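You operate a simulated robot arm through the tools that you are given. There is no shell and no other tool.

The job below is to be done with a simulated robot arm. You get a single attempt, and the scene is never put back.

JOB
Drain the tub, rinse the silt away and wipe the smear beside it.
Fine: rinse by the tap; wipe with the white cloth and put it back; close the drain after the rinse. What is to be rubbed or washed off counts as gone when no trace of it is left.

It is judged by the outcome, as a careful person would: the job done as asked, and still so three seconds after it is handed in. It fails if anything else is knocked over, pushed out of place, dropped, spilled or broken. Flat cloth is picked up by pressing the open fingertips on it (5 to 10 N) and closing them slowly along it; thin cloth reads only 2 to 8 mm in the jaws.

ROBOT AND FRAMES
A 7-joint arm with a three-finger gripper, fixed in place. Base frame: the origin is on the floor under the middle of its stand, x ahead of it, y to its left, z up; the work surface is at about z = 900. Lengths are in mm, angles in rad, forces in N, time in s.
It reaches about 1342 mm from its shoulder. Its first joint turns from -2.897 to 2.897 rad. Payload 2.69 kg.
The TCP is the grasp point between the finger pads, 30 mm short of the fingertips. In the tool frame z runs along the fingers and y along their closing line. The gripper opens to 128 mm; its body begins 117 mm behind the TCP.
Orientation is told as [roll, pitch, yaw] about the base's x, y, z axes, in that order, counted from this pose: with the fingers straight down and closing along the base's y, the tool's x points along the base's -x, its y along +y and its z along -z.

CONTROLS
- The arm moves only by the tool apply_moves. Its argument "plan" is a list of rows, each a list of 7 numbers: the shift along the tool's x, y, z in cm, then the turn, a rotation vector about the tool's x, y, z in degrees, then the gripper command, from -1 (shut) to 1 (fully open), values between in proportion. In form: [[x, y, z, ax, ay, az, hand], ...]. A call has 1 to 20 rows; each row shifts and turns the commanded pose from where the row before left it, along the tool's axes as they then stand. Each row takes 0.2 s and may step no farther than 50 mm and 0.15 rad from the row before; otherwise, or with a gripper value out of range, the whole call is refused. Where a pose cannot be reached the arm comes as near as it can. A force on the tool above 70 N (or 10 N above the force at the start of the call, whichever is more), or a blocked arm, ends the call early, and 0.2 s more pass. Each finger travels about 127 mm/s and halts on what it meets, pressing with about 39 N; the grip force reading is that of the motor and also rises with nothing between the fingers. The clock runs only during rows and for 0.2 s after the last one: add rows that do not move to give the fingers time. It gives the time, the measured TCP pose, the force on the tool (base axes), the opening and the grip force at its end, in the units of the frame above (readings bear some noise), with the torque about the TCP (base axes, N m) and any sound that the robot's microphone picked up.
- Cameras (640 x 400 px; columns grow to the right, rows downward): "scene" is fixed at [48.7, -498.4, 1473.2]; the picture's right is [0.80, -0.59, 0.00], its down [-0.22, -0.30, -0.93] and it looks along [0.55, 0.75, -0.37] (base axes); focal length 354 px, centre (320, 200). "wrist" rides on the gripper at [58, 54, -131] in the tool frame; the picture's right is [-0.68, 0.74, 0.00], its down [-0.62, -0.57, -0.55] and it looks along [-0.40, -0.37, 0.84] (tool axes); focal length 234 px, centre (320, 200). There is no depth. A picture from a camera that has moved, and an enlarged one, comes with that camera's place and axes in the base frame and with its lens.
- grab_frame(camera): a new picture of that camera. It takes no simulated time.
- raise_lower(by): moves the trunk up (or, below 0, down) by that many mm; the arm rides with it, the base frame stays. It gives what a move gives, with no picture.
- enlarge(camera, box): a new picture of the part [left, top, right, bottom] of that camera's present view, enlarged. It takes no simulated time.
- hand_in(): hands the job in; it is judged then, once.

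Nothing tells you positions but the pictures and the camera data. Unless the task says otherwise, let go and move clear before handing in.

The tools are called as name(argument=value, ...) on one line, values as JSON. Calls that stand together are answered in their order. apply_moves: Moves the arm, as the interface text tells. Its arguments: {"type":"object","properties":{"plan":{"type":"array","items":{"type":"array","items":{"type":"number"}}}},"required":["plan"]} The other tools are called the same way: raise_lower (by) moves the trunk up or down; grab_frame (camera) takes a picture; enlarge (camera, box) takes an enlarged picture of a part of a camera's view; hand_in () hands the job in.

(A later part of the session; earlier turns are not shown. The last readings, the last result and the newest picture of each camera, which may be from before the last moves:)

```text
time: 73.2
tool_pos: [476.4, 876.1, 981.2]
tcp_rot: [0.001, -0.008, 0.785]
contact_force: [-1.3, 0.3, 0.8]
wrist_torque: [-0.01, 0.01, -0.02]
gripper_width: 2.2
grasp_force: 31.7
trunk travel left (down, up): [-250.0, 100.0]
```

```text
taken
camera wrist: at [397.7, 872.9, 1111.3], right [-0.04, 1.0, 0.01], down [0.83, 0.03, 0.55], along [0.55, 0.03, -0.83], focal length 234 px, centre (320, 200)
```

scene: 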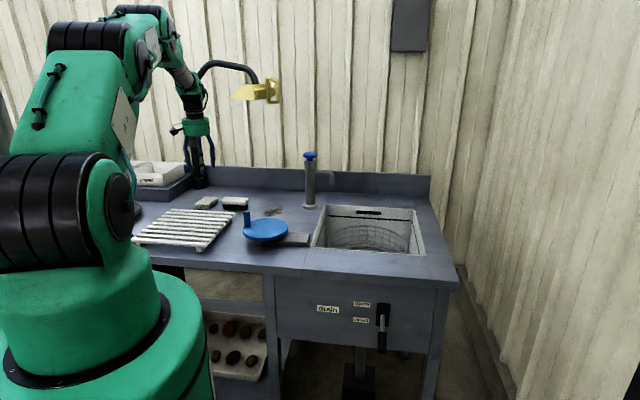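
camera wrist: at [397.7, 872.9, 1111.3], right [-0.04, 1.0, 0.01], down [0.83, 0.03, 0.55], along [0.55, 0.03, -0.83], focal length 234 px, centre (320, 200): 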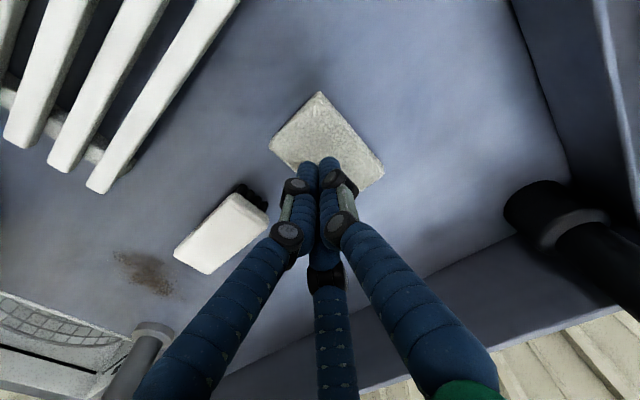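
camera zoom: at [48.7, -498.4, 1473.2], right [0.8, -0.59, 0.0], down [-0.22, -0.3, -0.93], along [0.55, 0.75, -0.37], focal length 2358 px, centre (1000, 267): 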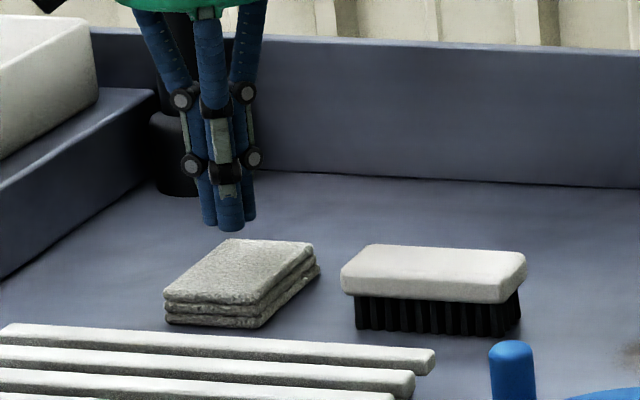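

The pinch slipped off: this folded cloth behaves like a firm pad (about 57 × 87 × 23 mm), so I'll grip it by its sides instead. I'll rise, turn the hand 90° so one finger meets the short end and two meet the long sides, and open wider.

apply_moves(plan=[[0, 0, -4, 0, 0, 0, -1], [0, 0, -2, 0, 0, 7.5, -0.5], [0, 0, 0, 0, 0, 7.5, 0], [0, 0, 0, 0, 0, 7.5, 0.56], [0, 0, 0, 0, 0, 7.5, 0.56], [0, 0, 0, 0, 0, 7.5, 0.56], [0, 0, 0, 0, 0, 7.5, 0.56], [0, 0, 0, 0, 0, 7.5, 0.56], [0, 0, 0, 0, 0, 7.5, 0.56], [0, 0, 0, 0, 0, 7.5, 0.56], [0, 0, 0, 0, 0, 7.5, 0.56], [0, 0, 0, 0, 0, 7.5, 0.56], [0, 0, 0, 0, 0, 7.5, 0.56]])

grab_frame(camera="wrist")

grab_frame(camera="scene")

```text
time: 76.0
tool_pos: [476.6, 876.3, 1039.7]
tcp_rot: [0.006, 0.001, -0.788]
contact_force: [-0.6, 0.2, -0.4]
wrist_torque: [0.0, -0.02, 0.02]
gripper_width: 100.1
grasp_force: 0.1
trunk travel left (down, up): [-250.0, 100.0]
```

```text
taken
camera wrist: at [473.3, 955.3, 1170.7], right [1.0, 0.04, 0.0], down [0.03, -0.84, 0.54], along [0.02, -0.54, -0.84], focal length 234 px, centre (320, 200)
```

wrist: 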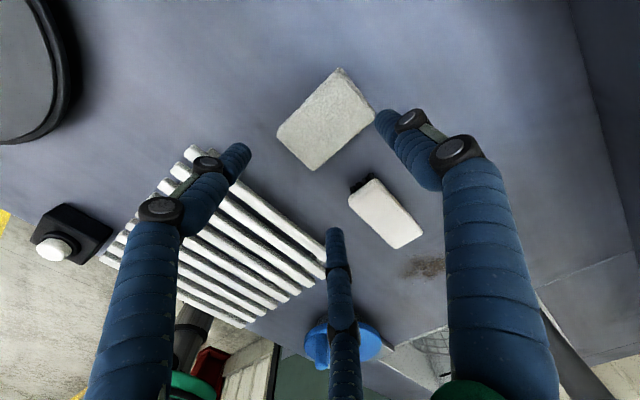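

```text
taken
```

scene: 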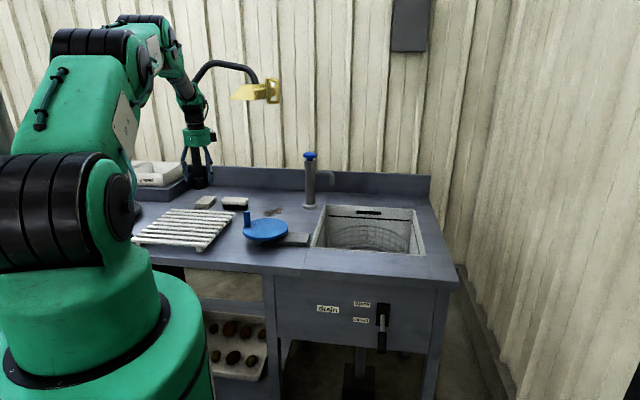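

enlarge(camera="wrist", box=[250, 50, 450, 175])

enlarge(camera="wrist", box=[340, 160, 500, 300])

```text
3.20 times, centred on (350, 112) of wrist
camera zoom: at [473.3, 955.3, 1170.7], right [1.0, 0.04, 0.0], down [0.03, -0.84, 0.54], along [0.02, -0.54, -0.84], focal length 749 px, centre (224, 480)
```

zoom: 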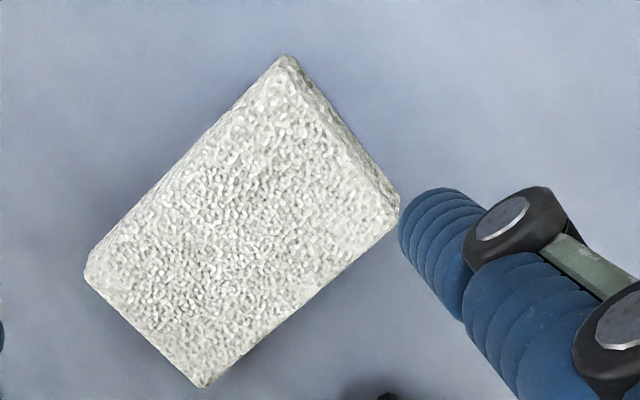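

```text
2.86 times, centred on (420, 230) of wrist
camera zoom: at [473.3, 955.3, 1170.7], right [1.0, 0.04, 0.0], down [0.03, -0.84, 0.54], along [0.02, -0.54, -0.84], focal length 669 px, centre (34, 114)
```

zoom: 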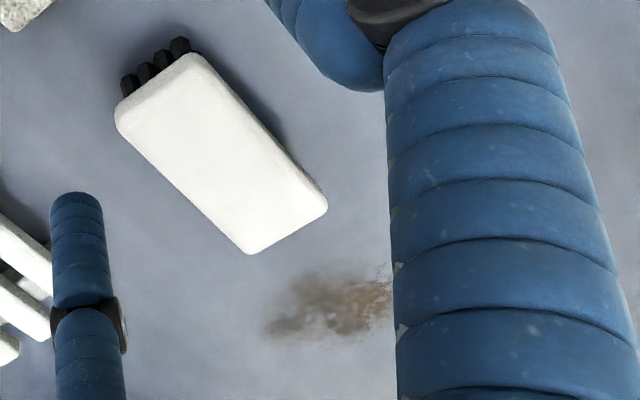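

I now place the cloth's centre at s≈-284, w≈966, and the brush's left end at s≈-209. I'll shift so the single finger is beyond the far end and the pair straddles the long sides, then come down in stages.

apply_moves(plan=[[0.09, 1.83, 0, 0, 0, 0, 0.42], [0, 0, 3, 0, 0, 0, 0.42], [0, 0, 2.5, 0, 0, 0, 0.42], [0, 0, 0, 0, 0, 0, 0.42]])

grab_frame(camera="wrist")

enlarge(camera="scene", box=[170, 160, 266, 220])

```text
time: 77.0
tool_pos: [489.1, 890.3, 984.4]
tcp_rot: [0.009, 0.003, -0.786]
contact_force: [0.4, 0.8, -0.9]
wrist_torque: [-0.01, -0.02, -0.02]
gripper_width: 91.0
grasp_force: 0.1
trunk travel left (down, up): [-250.0, 100.0]
```

```text
taken
camera wrist: at [486.1, 969.2, 1114.9], right [1.0, 0.04, 0.0], down [0.03, -0.84, 0.54], along [0.03, -0.54, -0.84], focal length 234 px, centre (320, 200)
```

wrist: 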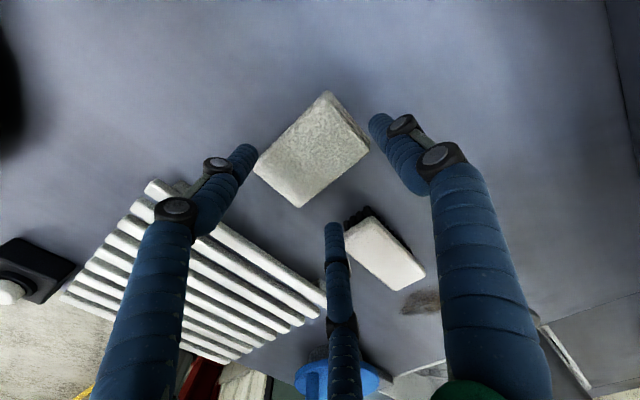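

```text
6.67 times, centred on (218, 190) of scene
camera zoom: at [48.7, -498.4, 1473.2], right [0.8, -0.59, 0.0], down [-0.22, -0.3, -0.93], along [0.55, 0.75, -0.37], focal length 2358 px, centre (1000, 267)
```

zoom: 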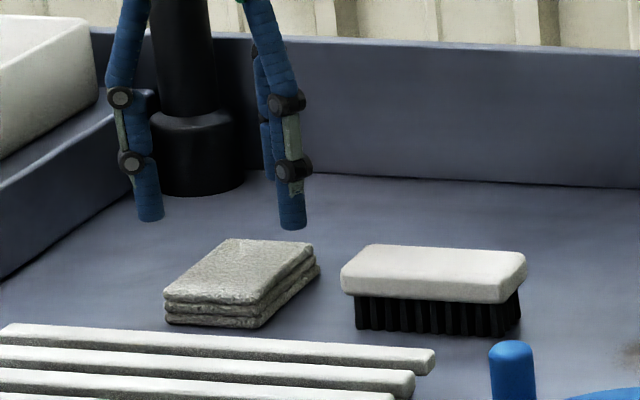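

apply_moves(plan=[[0.05, 0.3, 2, 0, 0, 0, 0.42], [0, 0, 1.5, 0, 0, 0, 0.42], [0, 0, 0.8, 0, 0, 0, 0.42], [0, 0, 0.4, 0, 0, 0, 0.42]])

grab_frame(camera="wrist")

enlarge(camera="scene", box=[180, 180, 244, 220])

```text
time: 78.0
tool_pos: [491.3, 892.3, 937.2]
tcp_rot: [0.008, 0.002, -0.787]
contact_force: [-0.8, -0.4, -0.7]
wrist_torque: [-0.01, -0.01, -0.02]
gripper_width: 90.8
grasp_force: 0.0
trunk travel left (down, up): [-250.0, 100.0]
```

```text
taken
camera wrist: at [486.7, 971.8, 1068.4], right [1.0, 0.04, 0.0], down [0.03, -0.84, 0.54], along [0.03, -0.54, -0.84], focal length 234 px, centre (320, 200)
```

wrist: 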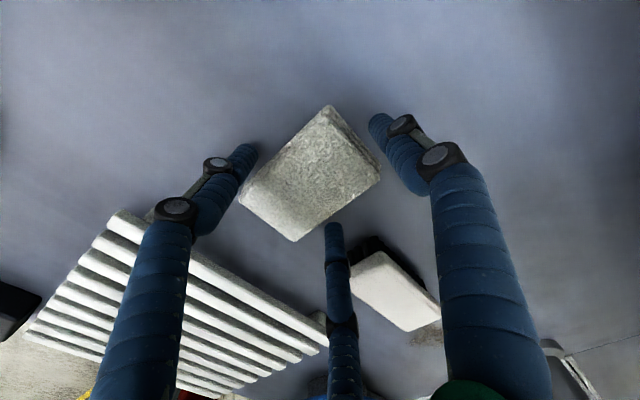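

```text
10.00 times, centred on (212, 200) of scene
camera zoom: at [48.7, -498.4, 1473.2], right [0.8, -0.59, 0.0], down [-0.22, -0.3, -0.93], along [0.55, 0.75, -0.37], focal length 3537 px, centre (1400, 200)
```

zoom: 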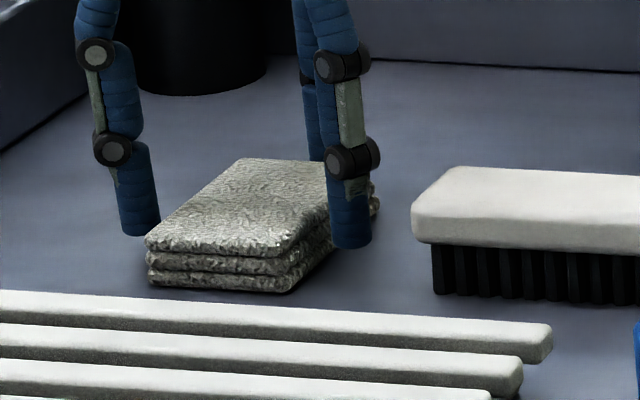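

The fingers straddle the cloth cleanly. I'll close slowly and watch the width.

apply_moves(plan=[[0, 0, 0, 0, 0, 0, 0.32], [0, 0, 0, 0, 0, 0, 0.22], [0, 0, 0, 0, 0, 0, 0.15], [0, 0, 0, 0, 0, 0, 0.1], [0, 0, 0, 0, 0, 0, 0.05], [0, 0, 0, 0, 0, 0, 0.0], [0, 0, 0, 0, 0, 0, 0.0]])

grab_frame(camera="wrist")

enlarge(camera="scene", box=[180, 180, 244, 220])

```text
time: 79.6
tool_pos: [491.4, 892.2, 939.8]
tcp_rot: [0.006, 0.003, -0.788]
contact_force: [1.0, -0.4, 1.9]
wrist_torque: [-0.02, 0.0, -0.02]
gripper_width: 72.2
grasp_force: 39.2
trunk travel left (down, up): [-250.0, 100.0]
```

```text
taken
camera wrist: at [486.8, 971.8, 1069.1], right [1.0, 0.04, 0.0], down [0.03, -0.84, 0.54], along [0.03, -0.54, -0.84], focal length 234 px, centre (320, 200)
```

wrist: 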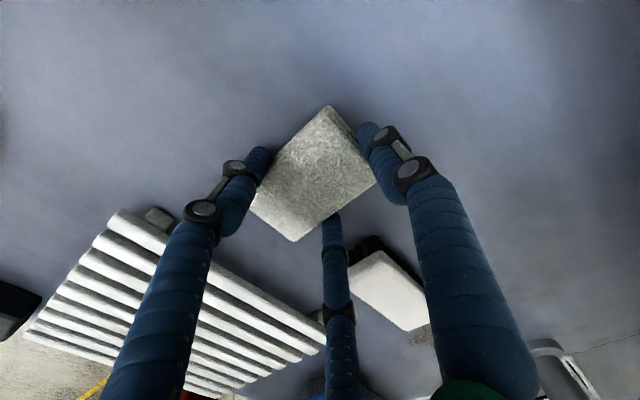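

```text
10.00 times, centred on (212, 200) of scene
camera zoom: at [48.7, -498.4, 1473.2], right [0.8, -0.59, 0.0], down [-0.22, -0.3, -0.93], along [0.55, 0.75, -0.37], focal length 3537 px, centre (1400, 200)
```

zoom: 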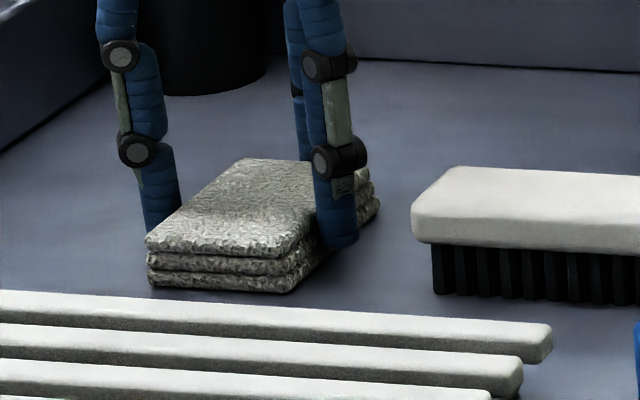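

Gripped at 72 mm with about 39 N. I'll lift slowly and check.

apply_moves(plan=[[0, 0, 0, 0, 0, 0, -0.2], [0, 0, -0.5, 0, 0, 0, -0.2], [0, 0, -1, 0, 0, 0, -0.2], [0, 0, -1.5, 0, 0, 0, -0.2], [0, 0, 0, 0, 0, 0, -0.2]])

enlarge(camera="scene", box=[170, 160, 266, 220])

grab_frame(camera="wrist")

```text
time: 80.8
tool_pos: [490.1, 892.4, 968.3]
tcp_rot: [0.007, 0.002, -0.788]
contact_force: [0.3, -0.8, -0.7]
wrist_torque: [0.04, -0.03, -0.02]
gripper_width: 72.2
grasp_force: 39.0
trunk travel left (down, up): [-250.0, 100.0]
```

```text
6.67 times, centred on (218, 190) of scene
camera zoom: at [48.7, -498.4, 1473.2], right [0.8, -0.59, 0.0], down [-0.22, -0.3, -0.93], along [0.55, 0.75, -0.37], focal length 2358 px, centre (1000, 267)
```

zoom: 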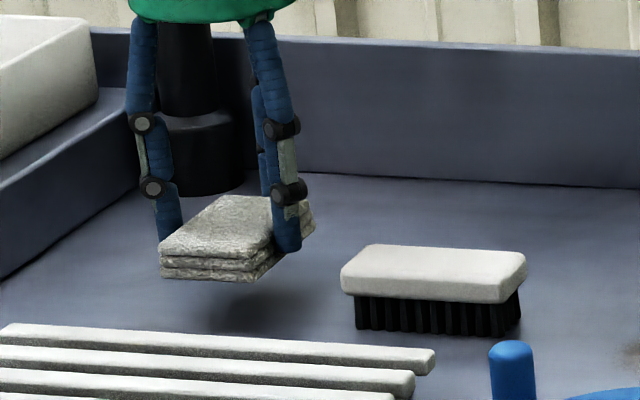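

```text
taken
camera wrist: at [487.6, 971.4, 1099.3], right [1.0, 0.04, 0.0], down [0.03, -0.84, 0.54], along [0.03, -0.54, -0.84], focal length 234 px, centre (320, 200)
```

wrist: 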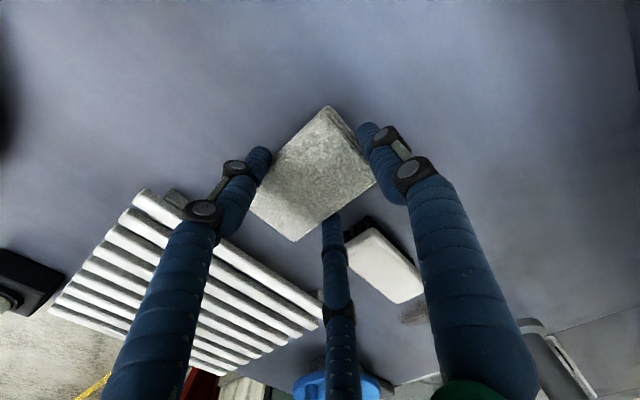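

The cloth is held firmly. I'll carry it low and toward the front of the bench (clear of the lamp and brush), then look at the smear.

apply_moves(plan=[[0, 0, -2.1, 0, 0, 0, -0.2], [0, 0, -2.1, 0, 0, 0, -0.2], [0, -3, 0, 0, 0, 0, -0.2], [0, -3, 0, 0, 0, 0, -0.2], [0, -3, 0, 0, 0, 0, -0.2], [-4, 0, 0, 0, 0, 0, -0.2], [-4, 0, 0, 0, 0, 0, -0.2], [-4, 0, 0, 0, 0, 0, -0.2], [-4, 0, 0, 0, 0, 0, -0.2]])

grab_frame(camera="wrist")

grab_frame(camera="scene")

```text
time: 82.8
tool_pos: [539.2, 715.7, 1009.2]
tcp_rot: [0.007, 0.004, -0.787]
contact_force: [0.2, 0.1, -0.4]
wrist_torque: [-0.03, -0.02, -0.02]
gripper_width: 72.2
grasp_force: 38.7
trunk travel left (down, up): [-250.0, 100.0]
```

```text
taken
camera wrist: at [535.9, 795.7, 1140.6], right [1.0, 0.04, 0.0], down [0.03, -0.84, 0.54], along [0.03, -0.54, -0.84], focal length 234 px, centre (320, 200)
```

wrist: 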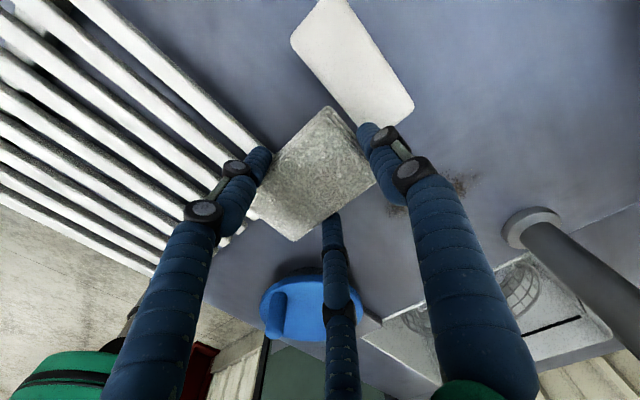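

```text
taken
```

scene: 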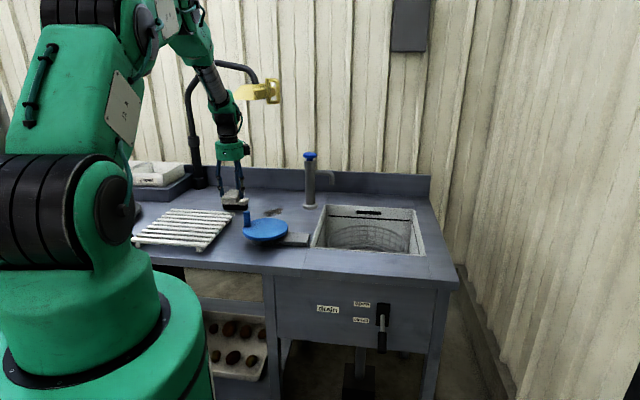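

The cloth is clear. I'll slide a bit further right, still in front of the smear line, so the camera can see the whole smear unobstructed.

apply_moves(plan=[[-4.2, 0, 0, 0, 0, 0, -0.2], [-4.2, 0, 0, 0, 0, 0, -0.2], [-4.2, 0, 0, 0, 0, 0, -0.2], [-4.2, 0, 0, 0, 0, 0, -0.2]])

grab_frame(camera="wrist")

grab_frame(camera="scene")

```text
time: 83.8
tool_pos: [658.7, 596.4, 1011.0]
tcp_rot: [0.007, -0.001, -0.787]
contact_force: [-0.1, 0.1, -0.7]
wrist_torque: [0.0, -0.02, -0.05]
gripper_width: 71.9
grasp_force: 39.3
trunk travel left (down, up): [-250.0, 100.0]
```

```text
taken
camera wrist: at [655.5, 676.1, 1141.5], right [1.0, 0.04, 0.0], down [0.03, -0.84, 0.54], along [0.03, -0.54, -0.84], focal length 234 px, centre (320, 200)
```

wrist: 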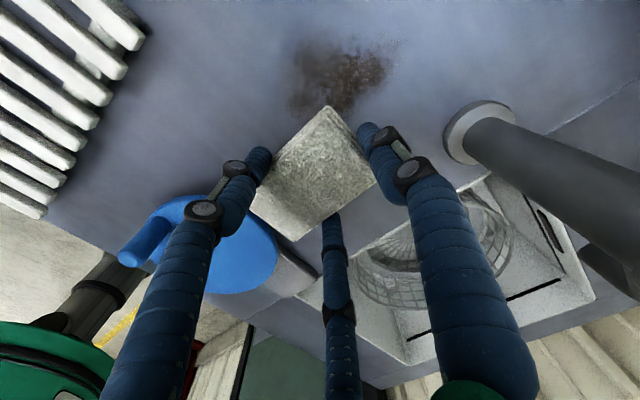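

```text
taken
```

scene: 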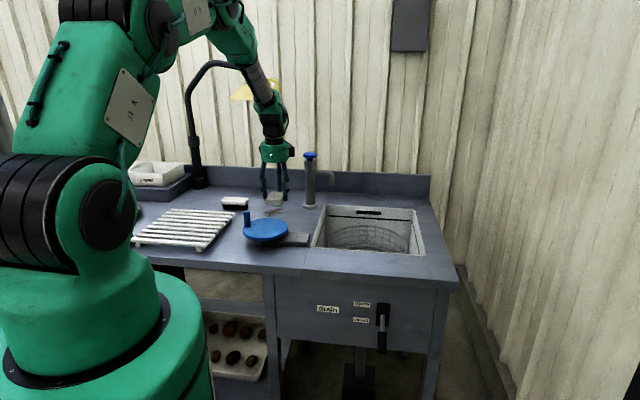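

enlarge(camera="wrist", box=[256, 10, 432, 130])

enlarge(camera="scene", box=[200, 0, 360, 230])

```text
3.33 times, centred on (344, 70) of wrist
camera zoom: at [655.5, 676.1, 1141.5], right [1.0, 0.04, 0.0], down [0.03, -0.84, 0.54], along [0.03, -0.54, -0.84], focal length 781 px, centre (240, 633)
```

zoom: 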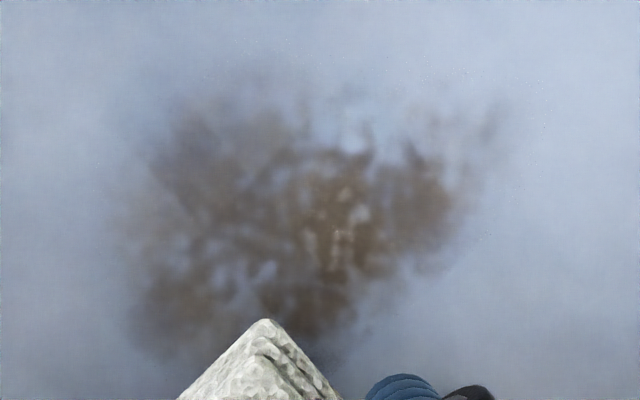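

```text
1.74 times, centred on (280, 115) of scene
camera zoom: at [48.7, -498.4, 1473.2], right [0.8, -0.59, 0.0], down [-0.22, -0.3, -0.93], along [0.55, 0.75, -0.37], focal length 615 px, centre (390, 348)
```

zoom: 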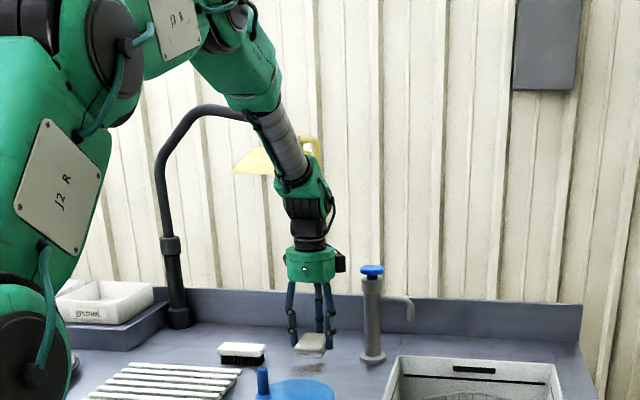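

The smear is about 95 × 120 mm, centred near s≈8, w≈942. I'll bring the cloth over it and lower it to the bench slowly.

apply_moves(plan=[[3.4, 3.5, 0, 0, 0, 0, -0.2], [0, 0, 3, 0, 0, 0, -0.2], [0, 0, 2.5, 0, 0, 0, -0.2], [0, 0, 1, 0, 0, 0, -0.2]])

apply_moves(plan=[[0, 0, 0.3, 0, 0, 0, -0.2], [0, 0, 0.2, 0, 0, 0, -0.2]])

grab_frame(camera="scene")

```text
time: 84.8
tool_pos: [661.2, 645.2, 944.0]
tcp_rot: [0.008, 0.002, -0.788]
contact_force: [-0.3, 1.0, -0.4]
wrist_torque: [0.04, 0.0, -0.01]
gripper_width: 72.1
grasp_force: 39.1
trunk travel left (down, up): [-250.0, 100.0]
```

```text
time: 85.4
tool_pos: [660.5, 645.5, 939.7]
tcp_rot: [0.006, 0.0, -0.788]
contact_force: [0.4, 0.5, -0.9]
wrist_torque: [0.0, 0.02, -0.03]
gripper_width: 72.0
grasp_force: 39.1
trunk travel left (down, up): [-250.0, 100.0]
```

```text
taken
```

scene: 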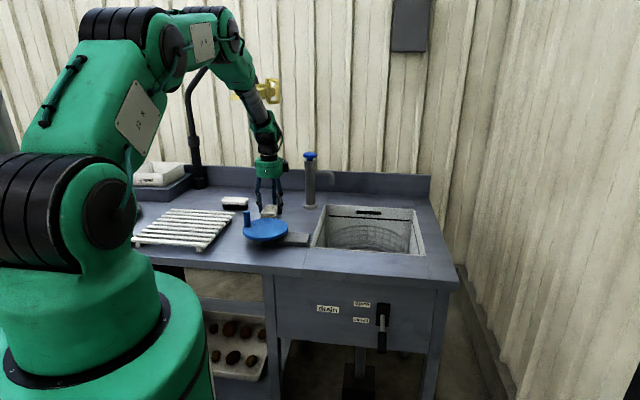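

apply_moves(plan=[[0, 0, 0.2, 0, 0, 0, -0.2], [0, 0, 0.1, 0, 0, 0, -0.2]])

enlarge(camera="scene", box=[238, 175, 318, 225])

```text
time: 86.0
tool_pos: [658.6, 645.7, 938.6]
tcp_rot: [0.008, 0.001, -0.788]
contact_force: [-0.2, -0.6, 10.2]
wrist_torque: [-0.42, 0.36, 0.0]
gripper_width: 72.0
grasp_force: 39.1
trunk travel left (down, up): [-250.0, 100.0]
```

```text
8.00 times, centred on (278, 200) of scene
camera zoom: at [48.7, -498.4, 1473.2], right [0.8, -0.59, 0.0], down [-0.22, -0.3, -0.93], along [0.55, 0.75, -0.37], focal length 2829 px, centre (656, 200)
```

zoom: 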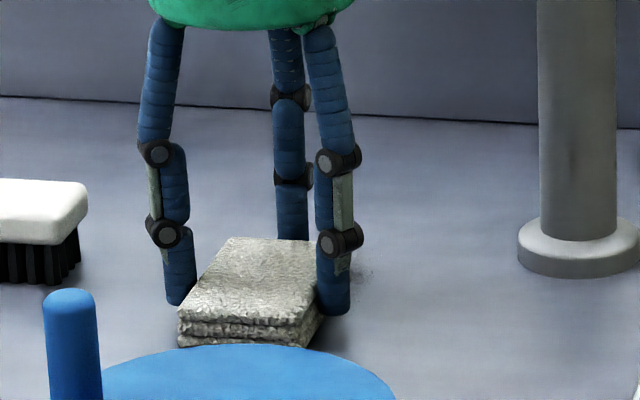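

The cloth's near edge touches first (the torque shows it). I'll tilt the hand slightly so the cloth lies flat.

apply_moves(plan=[[0, 0, 0, 1.2, 0, 0, -0.2], [0, 0, 0, 0, 0, 0, -0.2]])

```text
time: 86.6
tool_pos: [660.8, 646.4, 938.1]
tcp_rot: [-0.01, 0.001, -0.788]
contact_force: [3.6, 2.5, 18.3]
wrist_torque: [0.56, -0.64, -0.06]
gripper_width: 72.0
grasp_force: 38.8
trunk travel left (down, up): [-250.0, 100.0]
```

apply_moves(plan=[[0, 0, -0.05, -0.6, 0, 0, -0.2], [0, 0, 0, 0, 0, 0, -0.2]])

```text
time: 87.2
tool_pos: [659.3, 647.4, 938.3]
tcp_rot: [-0.003, 0.002, -0.786]
contact_force: [6.2, 2.3, 15.8]
wrist_torque: [0.42, -0.58, -0.05]
gripper_width: 71.7
grasp_force: 40.0
trunk travel left (down, up): [-250.0, 100.0]
```

apply_moves(plan=[[0, 0, -0.05, -0.25, 0, 0, -0.2], [0, 0, 0, 0, 0, 0, -0.2]])

```text
time: 87.8
tool_pos: [659.2, 645.9, 937.6]
tcp_rot: [0.001, 0.003, -0.786]
contact_force: [4.1, 0.7, 16.9]
wrist_torque: [-0.36, 0.2, 0.07]
gripper_width: 71.9
grasp_force: 39.3
trunk travel left (down, up): [-250.0, 100.0]
```

The cloth now sits flat with about 15 N. I'll start wiping with strokes along the bench, shifting back a bit between passes.

apply_moves(plan=[[1.7, 0, 0, 0, 0, 0, -0.2], [1.7, 0, 0, 0, 0, 0, -0.2], [-1.75, 0, 0, 0, 0, 0, -0.2], [-1.75, 0, 0, 0, 0, 0, -0.2], [-1.75, 0, 0, 0, 0, 0, -0.2], [-1.75, 0, 0, 0, 0, 0, -0.2], [1.75, 0, 0, 0, 0, 0, -0.2], [1.75, 0, 0, 0, 0, 0, -0.2], [1.75, 0, 0, 0, 0, 0, -0.2], [1.75, 0, 0, 0, 0, 0, -0.2]])

grab_frame(camera="wrist")

enlarge(camera="scene", box=[230, 170, 326, 230])

```text
time: 90.0
tool_pos: [637.2, 669.7, 937.7]
tcp_rot: [0.001, 0.003, -0.785]
contact_force: [-1.2, 0.7, 17.4]
wrist_torque: [-0.25, 0.2, 0.2]
gripper_width: 71.9
grasp_force: 38.6
trunk travel left (down, up): [-250.0, 100.0]
```

```text
taken
camera wrist: at [633.0, 749.3, 1068.3], right [1.0, 0.04, 0.0], down [0.04, -0.84, 0.55], along [0.02, -0.55, -0.84], focal length 234 px, centre (320, 200)
```

wrist: 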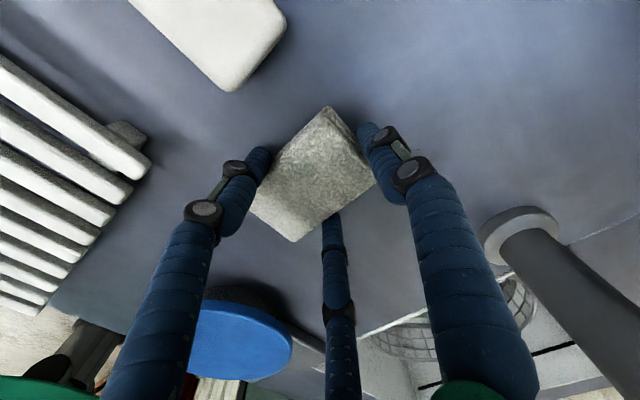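

```text
6.67 times, centred on (278, 200) of scene
camera zoom: at [48.7, -498.4, 1473.2], right [0.8, -0.59, 0.0], down [-0.22, -0.3, -0.93], along [0.55, 0.75, -0.37], focal length 2358 px, centre (600, 200)
```

zoom: 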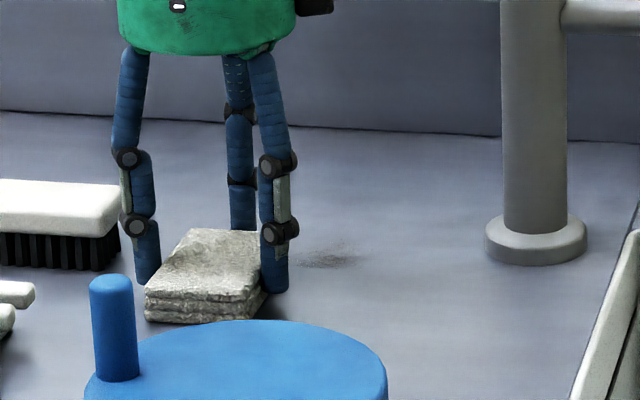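

Most of it is already gone; only a faint patch remains toward the back right. I'll shift the strokes back.

apply_moves(plan=[[0, 1.8, 0, 0, 0, 0, -0.2], [-1.7, 0, 0, 0, 0, 0, -0.2], [-1.7, 0, 0, 0, 0, 0, -0.2], [-1.7, 0, 0, 0, 0, 0, -0.2], [-1.7, 0, 0, 0, 0, 0, -0.2], [0, 1.2, 0, 0, 0, 0, -0.2], [0, 1.2, 0, 0, 0, 0, -0.2], [1.5, 0, 0, 0, 0, 0, -0.2], [1.5, 0, 0, 0, 0, 0, -0.2], [1.5, 0, 0, 0, 0, 0, -0.2], [-1.5, 0, 0, 0, 0, 0, -0.2], [-1.5, 0, 0, 0, 0, 0, -0.2], [-1.5, 0, 0, 0, 0, 0, -0.2]])

grab_frame(camera="wrist")

grab_frame(camera="scene")

enlarge(camera="scene", box=[230, 170, 326, 230])

```text
time: 92.8
tool_pos: [713.5, 651.8, 937.7]
tcp_rot: [-0.001, 0.001, -0.787]
contact_force: [0.0, -0.5, -1.0]
wrist_torque: [-0.01, 0.01, -0.03]
gripper_width: 71.5
grasp_force: 39.0
trunk travel left (down, up): [-250.0, 100.0]
```

```text
taken
camera wrist: at [711.4, 731.4, 1068.2], right [1.0, 0.04, 0.0], down [0.03, -0.84, 0.55], along [0.02, -0.55, -0.84], focal length 234 px, centre (320, 200)
```

wrist: 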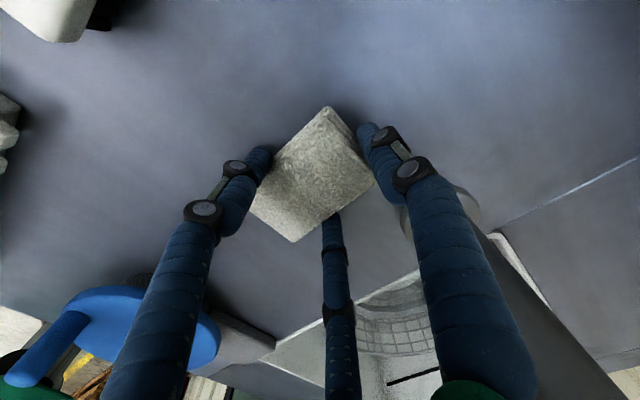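

```text
taken
```

scene: 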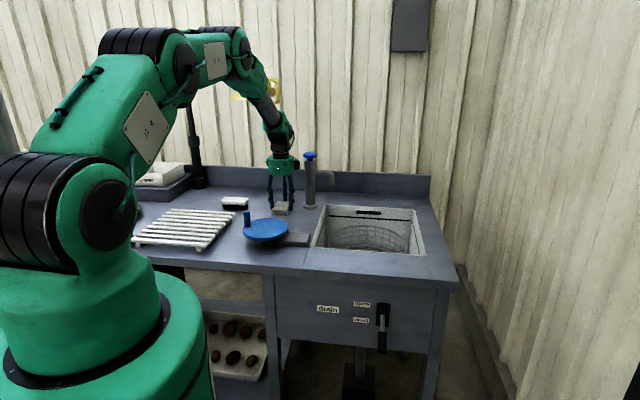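

```text
6.67 times, centred on (278, 200) of scene
camera zoom: at [48.7, -498.4, 1473.2], right [0.8, -0.59, 0.0], down [-0.22, -0.3, -0.93], along [0.55, 0.75, -0.37], focal length 2358 px, centre (600, 200)
```

zoom: 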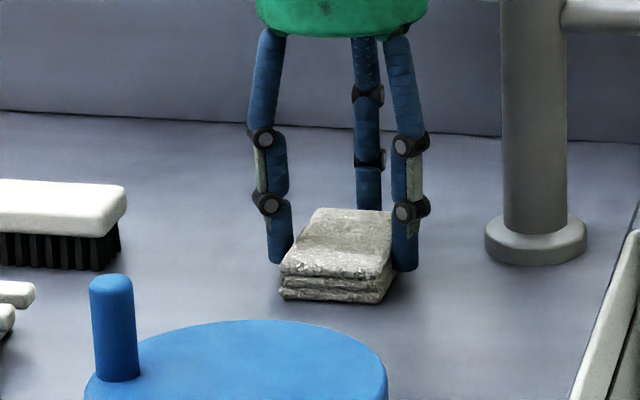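

The smear looks gone, but contact pressure has faded. I'll press again and make another full round to be sure no trace remains.

apply_moves(plan=[[0, 0, 0.12, 0, 0, 0, -0.2], [0, 0, 0, 0, 0, 0, -0.2]])

```text
time: 93.4
tool_pos: [713.7, 651.0, 937.0]
tcp_rot: [0.002, 0.002, -0.786]
contact_force: [-0.1, 0.9, 2.7]
wrist_torque: [-0.09, 0.11, -0.04]
gripper_width: 71.8
grasp_force: 39.0
trunk travel left (down, up): [-250.0, 100.0]
```

apply_moves(plan=[[0, 0, 0.1, 0, 0, 0, -0.2], [1.5, 0, 0, 0, 0, 0, -0.2], [1.5, 0, 0, 0, 0, 0, -0.2], [1.5, 0, 0, 0, 0, 0, -0.2], [0, -1.2, 0, 0, 0, 0, -0.2], [-1.5, 0, 0, 0, 0, 0, -0.2], [-1.5, 0, 0, 0, 0, 0, -0.2], [-1.5, 0, 0, 0, 0, 0, -0.2], [0, -1.2, 0, 0, 0, 0, -0.2], [1.5, 0, 0, 0, 0, 0, -0.2], [1.5, 0, 0, 0, 0, 0, -0.2], [1.5, 0, 0, 0, 0, 0, -0.2], [1.5, 0, 0, 0, 0, 0, -0.2]])

grab_frame(camera="wrist")

enlarge(camera="scene", box=[230, 170, 326, 230])

```text
time: 96.2
tool_pos: [653.4, 676.4, 938.1]
tcp_rot: [0.002, 0.002, -0.788]
contact_force: [3.4, -4.3, 25.4]
wrist_torque: [-0.59, 0.12, 0.19]
gripper_width: 72.1
grasp_force: 39.4
trunk travel left (down, up): [-250.0, 100.0]
```

```text
taken
camera wrist: at [650.3, 756.5, 1067.7], right [1.0, 0.04, 0.0], down [0.03, -0.84, 0.55], along [0.02, -0.55, -0.84], focal length 234 px, centre (320, 200)
```

wrist: 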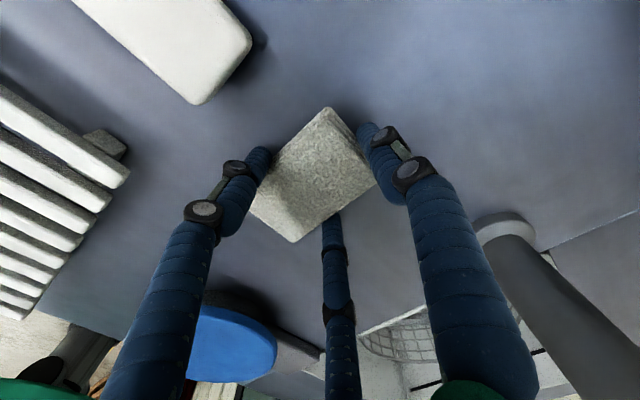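

```text
6.67 times, centred on (278, 200) of scene
camera zoom: at [48.7, -498.4, 1473.2], right [0.8, -0.59, 0.0], down [-0.22, -0.3, -0.93], along [0.55, 0.75, -0.37], focal length 2358 px, centre (600, 200)
```

zoom: 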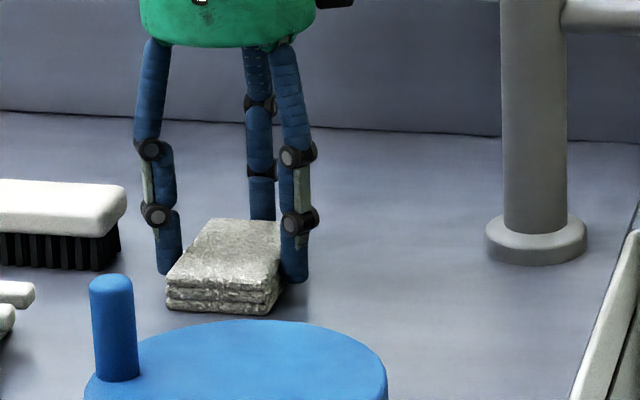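

apply_moves(plan=[[0, -1.5, -0.05, 0, 0, 0, -0.2], [-1.5, 0, 0, 0, 0, 0, -0.2], [-1.5, 0, 0, 0, 0, 0, -0.2], [-1.5, 0, 0, 0, 0, 0, -0.2], [-1.5, 0, 0, 0, 0, 0, -0.2], [0, -1.2, 0, 0, 0, 0, -0.2], [1.6, 0, 0, 0, 0, 0, -0.2], [1.6, 0, 0, 0, 0, 0, -0.2], [1.6, 0, 0, 0, 0, 0, -0.2], [1.6, 0, 0, 0, 0, 0, -0.2], [0, 2.5, 0, 0, 0, 0, -0.2], [-1.6, 0, 0, 0, 0, 0, -0.2], [-1.6, 0, 0, 0, 0, 0, -0.2], [-1.6, 0, 0, 0, 0, 0, -0.2], [-1.6, 0, 0, 0, 0, 0, -0.2]])

enlarge(camera="scene", box=[230, 170, 326, 230])

```text
time: 99.4
tool_pos: [695.2, 631.4, 937.0]
tcp_rot: [-0.001, 0.0, -0.785]
contact_force: [0.9, -0.6, 8.6]
wrist_torque: [0.14, -0.04, -0.03]
gripper_width: 71.8
grasp_force: 38.5
trunk travel left (down, up): [-250.0, 100.0]
```

```text
6.67 times, centred on (278, 200) of scene
camera zoom: at [48.7, -498.4, 1473.2], right [0.8, -0.59, 0.0], down [-0.22, -0.3, -0.93], along [0.55, 0.75, -0.37], focal length 2358 px, centre (600, 200)
```

zoom: 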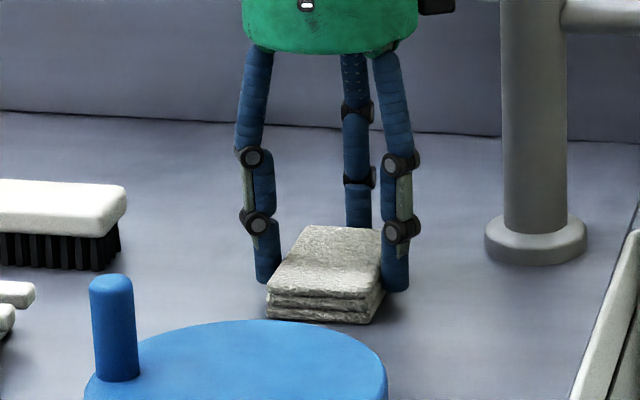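

No smear visible from this side. I'll lift the cloth and inspect the whole area with the wrist camera.

apply_moves(plan=[[0, 0, -1.5, 0, 0, 0, -0.2], [0, 0, -3, 0, 0, 0, -0.2], [0, -2.5, -2.5, 0, 0, 0, -0.2], [0, -2.5, 0, 0, 0, 0, -0.2]])

grab_frame(camera="wrist")

enlarge(camera="wrist", box=[220, 0, 460, 150])

enlarge(camera="scene", box=[230, 170, 326, 230])

```text
time: 100.4
tool_pos: [659.7, 595.8, 1007.6]
tcp_rot: [0.001, 0.002, -0.787]
contact_force: [0.4, -0.4, -0.3]
wrist_torque: [0.02, -0.07, 0.01]
gripper_width: 71.7
grasp_force: 39.3
trunk travel left (down, up): [-250.0, 100.0]
```

```text
taken
camera wrist: at [656.2, 677.4, 1138.1], right [1.0, 0.04, 0.0], down [0.03, -0.84, 0.55], along [0.02, -0.55, -0.84], focal length 234 px, centre (320, 200)
```

wrist: 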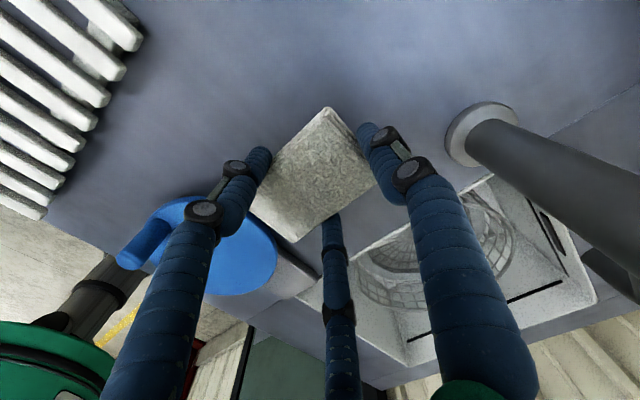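

```text
2.67 times, centred on (340, 75) of wrist
camera zoom: at [656.2, 677.4, 1138.1], right [1.0, 0.04, 0.0], down [0.03, -0.84, 0.55], along [0.02, -0.55, -0.84], focal length 624 px, centre (267, 533)
```

zoom: 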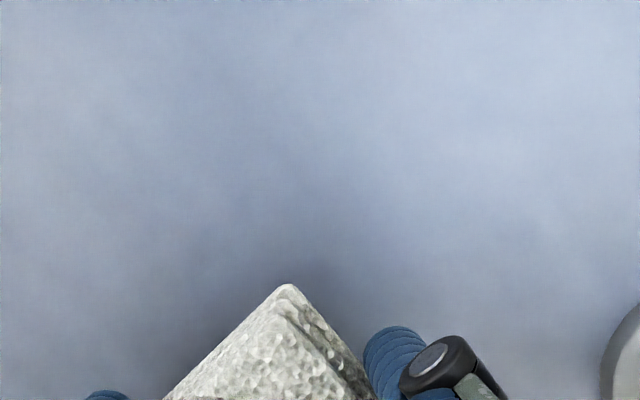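

```text
6.67 times, centred on (278, 200) of scene
camera zoom: at [48.7, -498.4, 1473.2], right [0.8, -0.59, 0.0], down [-0.22, -0.3, -0.93], along [0.55, 0.75, -0.37], focal length 2358 px, centre (600, 200)
```

zoom: 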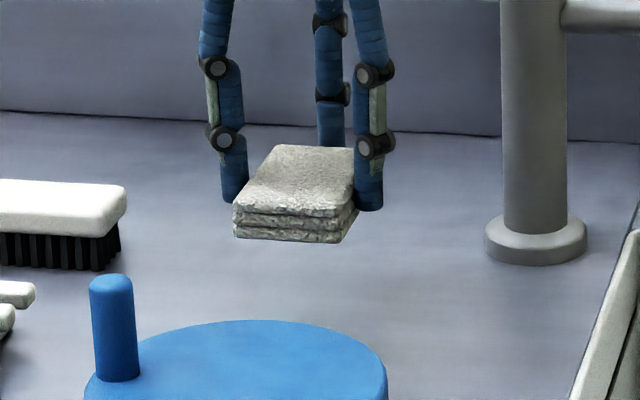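

The surface is clean with no trace left. I'll carry the cloth back along the same path to its place.

apply_moves(plan=[[4.11, 0, 0, 0, 0, 0, -0.2], [4.11, 0, 0, 0, 0, 0, -0.2], [4.11, 0, 0, 0, 0, 0, -0.2], [4.11, 0, 0, 0, 0, 0, -0.2], [4.11, 0, 0, 0, 0, 0, -0.2], [4.11, 0, 0, 0, 0, 0, -0.2], [4.11, 0, 0, 0, 0, 0, -0.2], [4.11, 0, 0, 0, 0, 0, -0.2], [0, 3.02, 0, 0, 0, 0, -0.2], [0, 3.02, 0, 0, 0, 0, -0.2], [0, 3.02, 0, 0, 0, 0, -0.2]])

grab_frame(camera="wrist")

grab_frame(camera="scene")

```text
time: 102.8
tool_pos: [490.3, 895.2, 1005.1]
tcp_rot: [-0.004, 0.001, -0.788]
contact_force: [0.1, -0.4, -1.6]
wrist_torque: [0.02, -0.01, -0.02]
gripper_width: 72.1
grasp_force: 39.1
trunk travel left (down, up): [-250.0, 100.0]
```

```text
taken
camera wrist: at [488.6, 974.3, 1135.9], right [1.0, 0.04, 0.0], down [0.04, -0.84, 0.55], along [0.02, -0.55, -0.84], focal length 234 px, centre (320, 200)
```

wrist: 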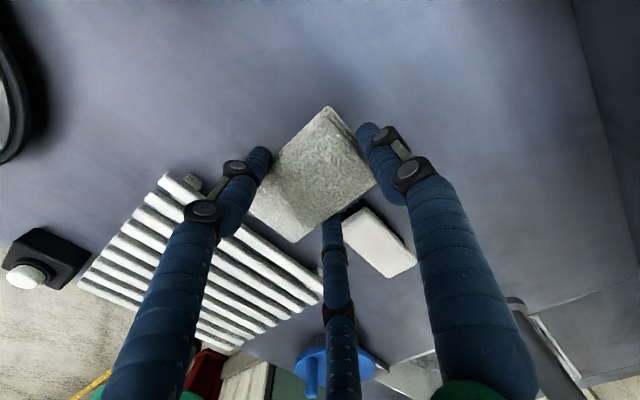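

```text
taken
```

scene: 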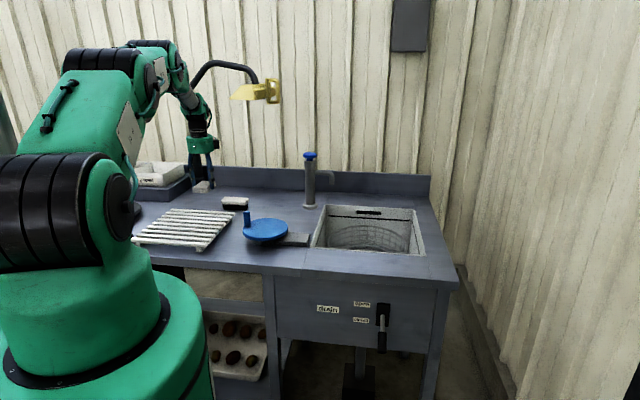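

apply_moves(plan=[[-0.25, -0.13, 2.5, 0, 0, 0, -0.2], [0, 0, 2.5, 0, 0, 0, -0.2], [0, 0, 1.1, 0, 0, 0, -0.2], [0, 0, 0.3, 0, 0, 0, -0.2]])

apply_moves(plan=[[0, 0, 0.2, 0, 0, 0, -0.2], [0, 0, 0.1, 0, 0, 0, -0.2]])

enlarge(camera="scene", box=[180, 180, 244, 220])

```text
time: 103.8
tool_pos: [493.0, 891.6, 941.9]
tcp_rot: [0.0, 0.001, -0.786]
contact_force: [-0.7, -0.1, -1.1]
wrist_torque: [0.02, 0.0, -0.04]
gripper_width: 71.9
grasp_force: 39.3
trunk travel left (down, up): [-250.0, 100.0]
```

```text
time: 104.4
tool_pos: [493.6, 892.8, 939.3]
tcp_rot: [0.001, 0.0, -0.789]
contact_force: [1.0, -0.8, -0.9]
wrist_torque: [0.02, -0.02, 0.0]
gripper_width: 71.8
grasp_force: 39.0
trunk travel left (down, up): [-250.0, 100.0]
```

```text
10.00 times, centred on (212, 200) of scene
camera zoom: at [48.7, -498.4, 1473.2], right [0.8, -0.59, 0.0], down [-0.22, -0.3, -0.93], along [0.55, 0.75, -0.37], focal length 3537 px, centre (1400, 200)
```

zoom: 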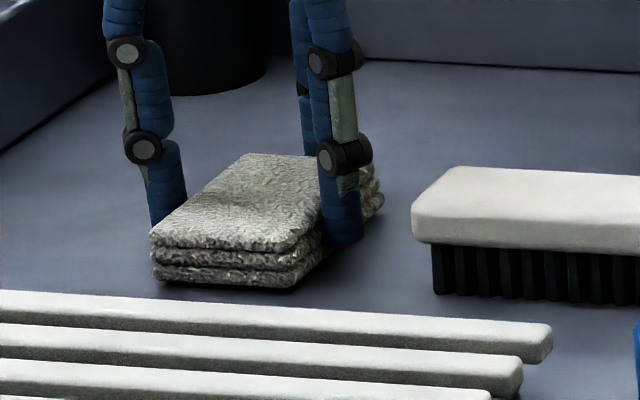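

apply_moves(plan=[[0.1, 0, 0.15, 0, 0, 0, -0.2], [0, 0, 0.05, 0, 0, 0, -0.2]])

```text
time: 105.0
tool_pos: [492.3, 892.7, 937.0]
tcp_rot: [0.0, 0.001, -0.787]
contact_force: [-0.1, 0.3, -1.1]
wrist_torque: [-0.01, -0.02, 0.01]
gripper_width: 71.7
grasp_force: 38.4
trunk travel left (down, up): [-250.0, 100.0]
```

apply_moves(plan=[[0, 0, 0.1, 0, 0, 0, -0.2], [0, 0, 0.05, 0, 0, 0, -0.2]])

```text
time: 105.6
tool_pos: [492.8, 891.2, 936.6]
tcp_rot: [0.001, 0.002, -0.785]
contact_force: [0.8, -0.6, 3.7]
wrist_torque: [-0.11, -0.04, 0.01]
gripper_width: 71.8
grasp_force: 38.4
trunk travel left (down, up): [-250.0, 100.0]
```

The cloth touches the bench (about 4 N) at its old place. I'll open slowly to release it, then rise straight up.

apply_moves(plan=[[0, 0, 0, 0, 0, 0, 0.1], [0, 0, 0, 0, 0, 0, 0.18], [0, 0, 0, 0, 0, 0, 0.26], [0, 0, 0, 0, 0, 0, 0.34], [0, 0, 0, 0, 0, 0, 0.42], [0, 0, 0, 0, 0, 0, 0.42]])

grab_frame(camera="wrist")

enlarge(camera="scene", box=[180, 180, 244, 220])

```text
time: 107.0
tool_pos: [492.8, 893.0, 936.4]
tcp_rot: [0.001, 0.0, -0.785]
contact_force: [-0.1, 0.2, -0.3]
wrist_torque: [0.0, 0.02, -0.02]
gripper_width: 91.0
grasp_force: 0.1
trunk travel left (down, up): [-250.0, 100.0]
```

```text
taken
camera wrist: at [489.3, 972.2, 1066.7], right [1.0, 0.04, 0.0], down [0.03, -0.84, 0.55], along [0.02, -0.55, -0.84], focal length 234 px, centre (320, 200)
```

wrist: 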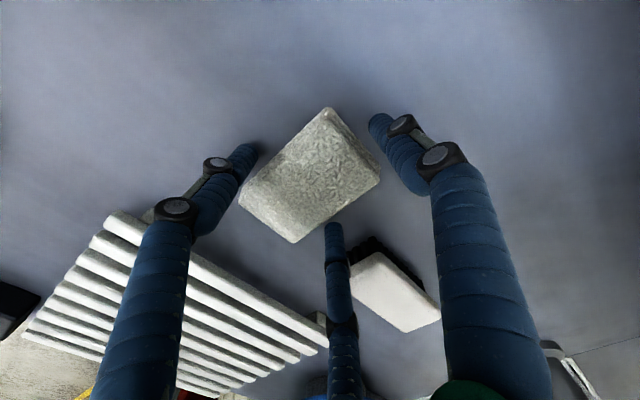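

```text
10.00 times, centred on (212, 200) of scene
camera zoom: at [48.7, -498.4, 1473.2], right [0.8, -0.59, 0.0], down [-0.22, -0.3, -0.93], along [0.55, 0.75, -0.37], focal length 3537 px, centre (1400, 200)
```

zoom: 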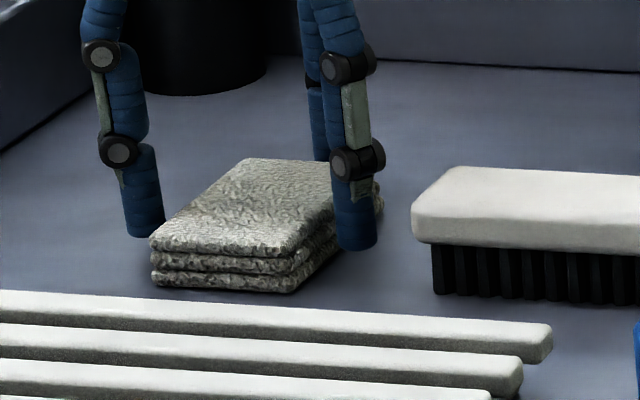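

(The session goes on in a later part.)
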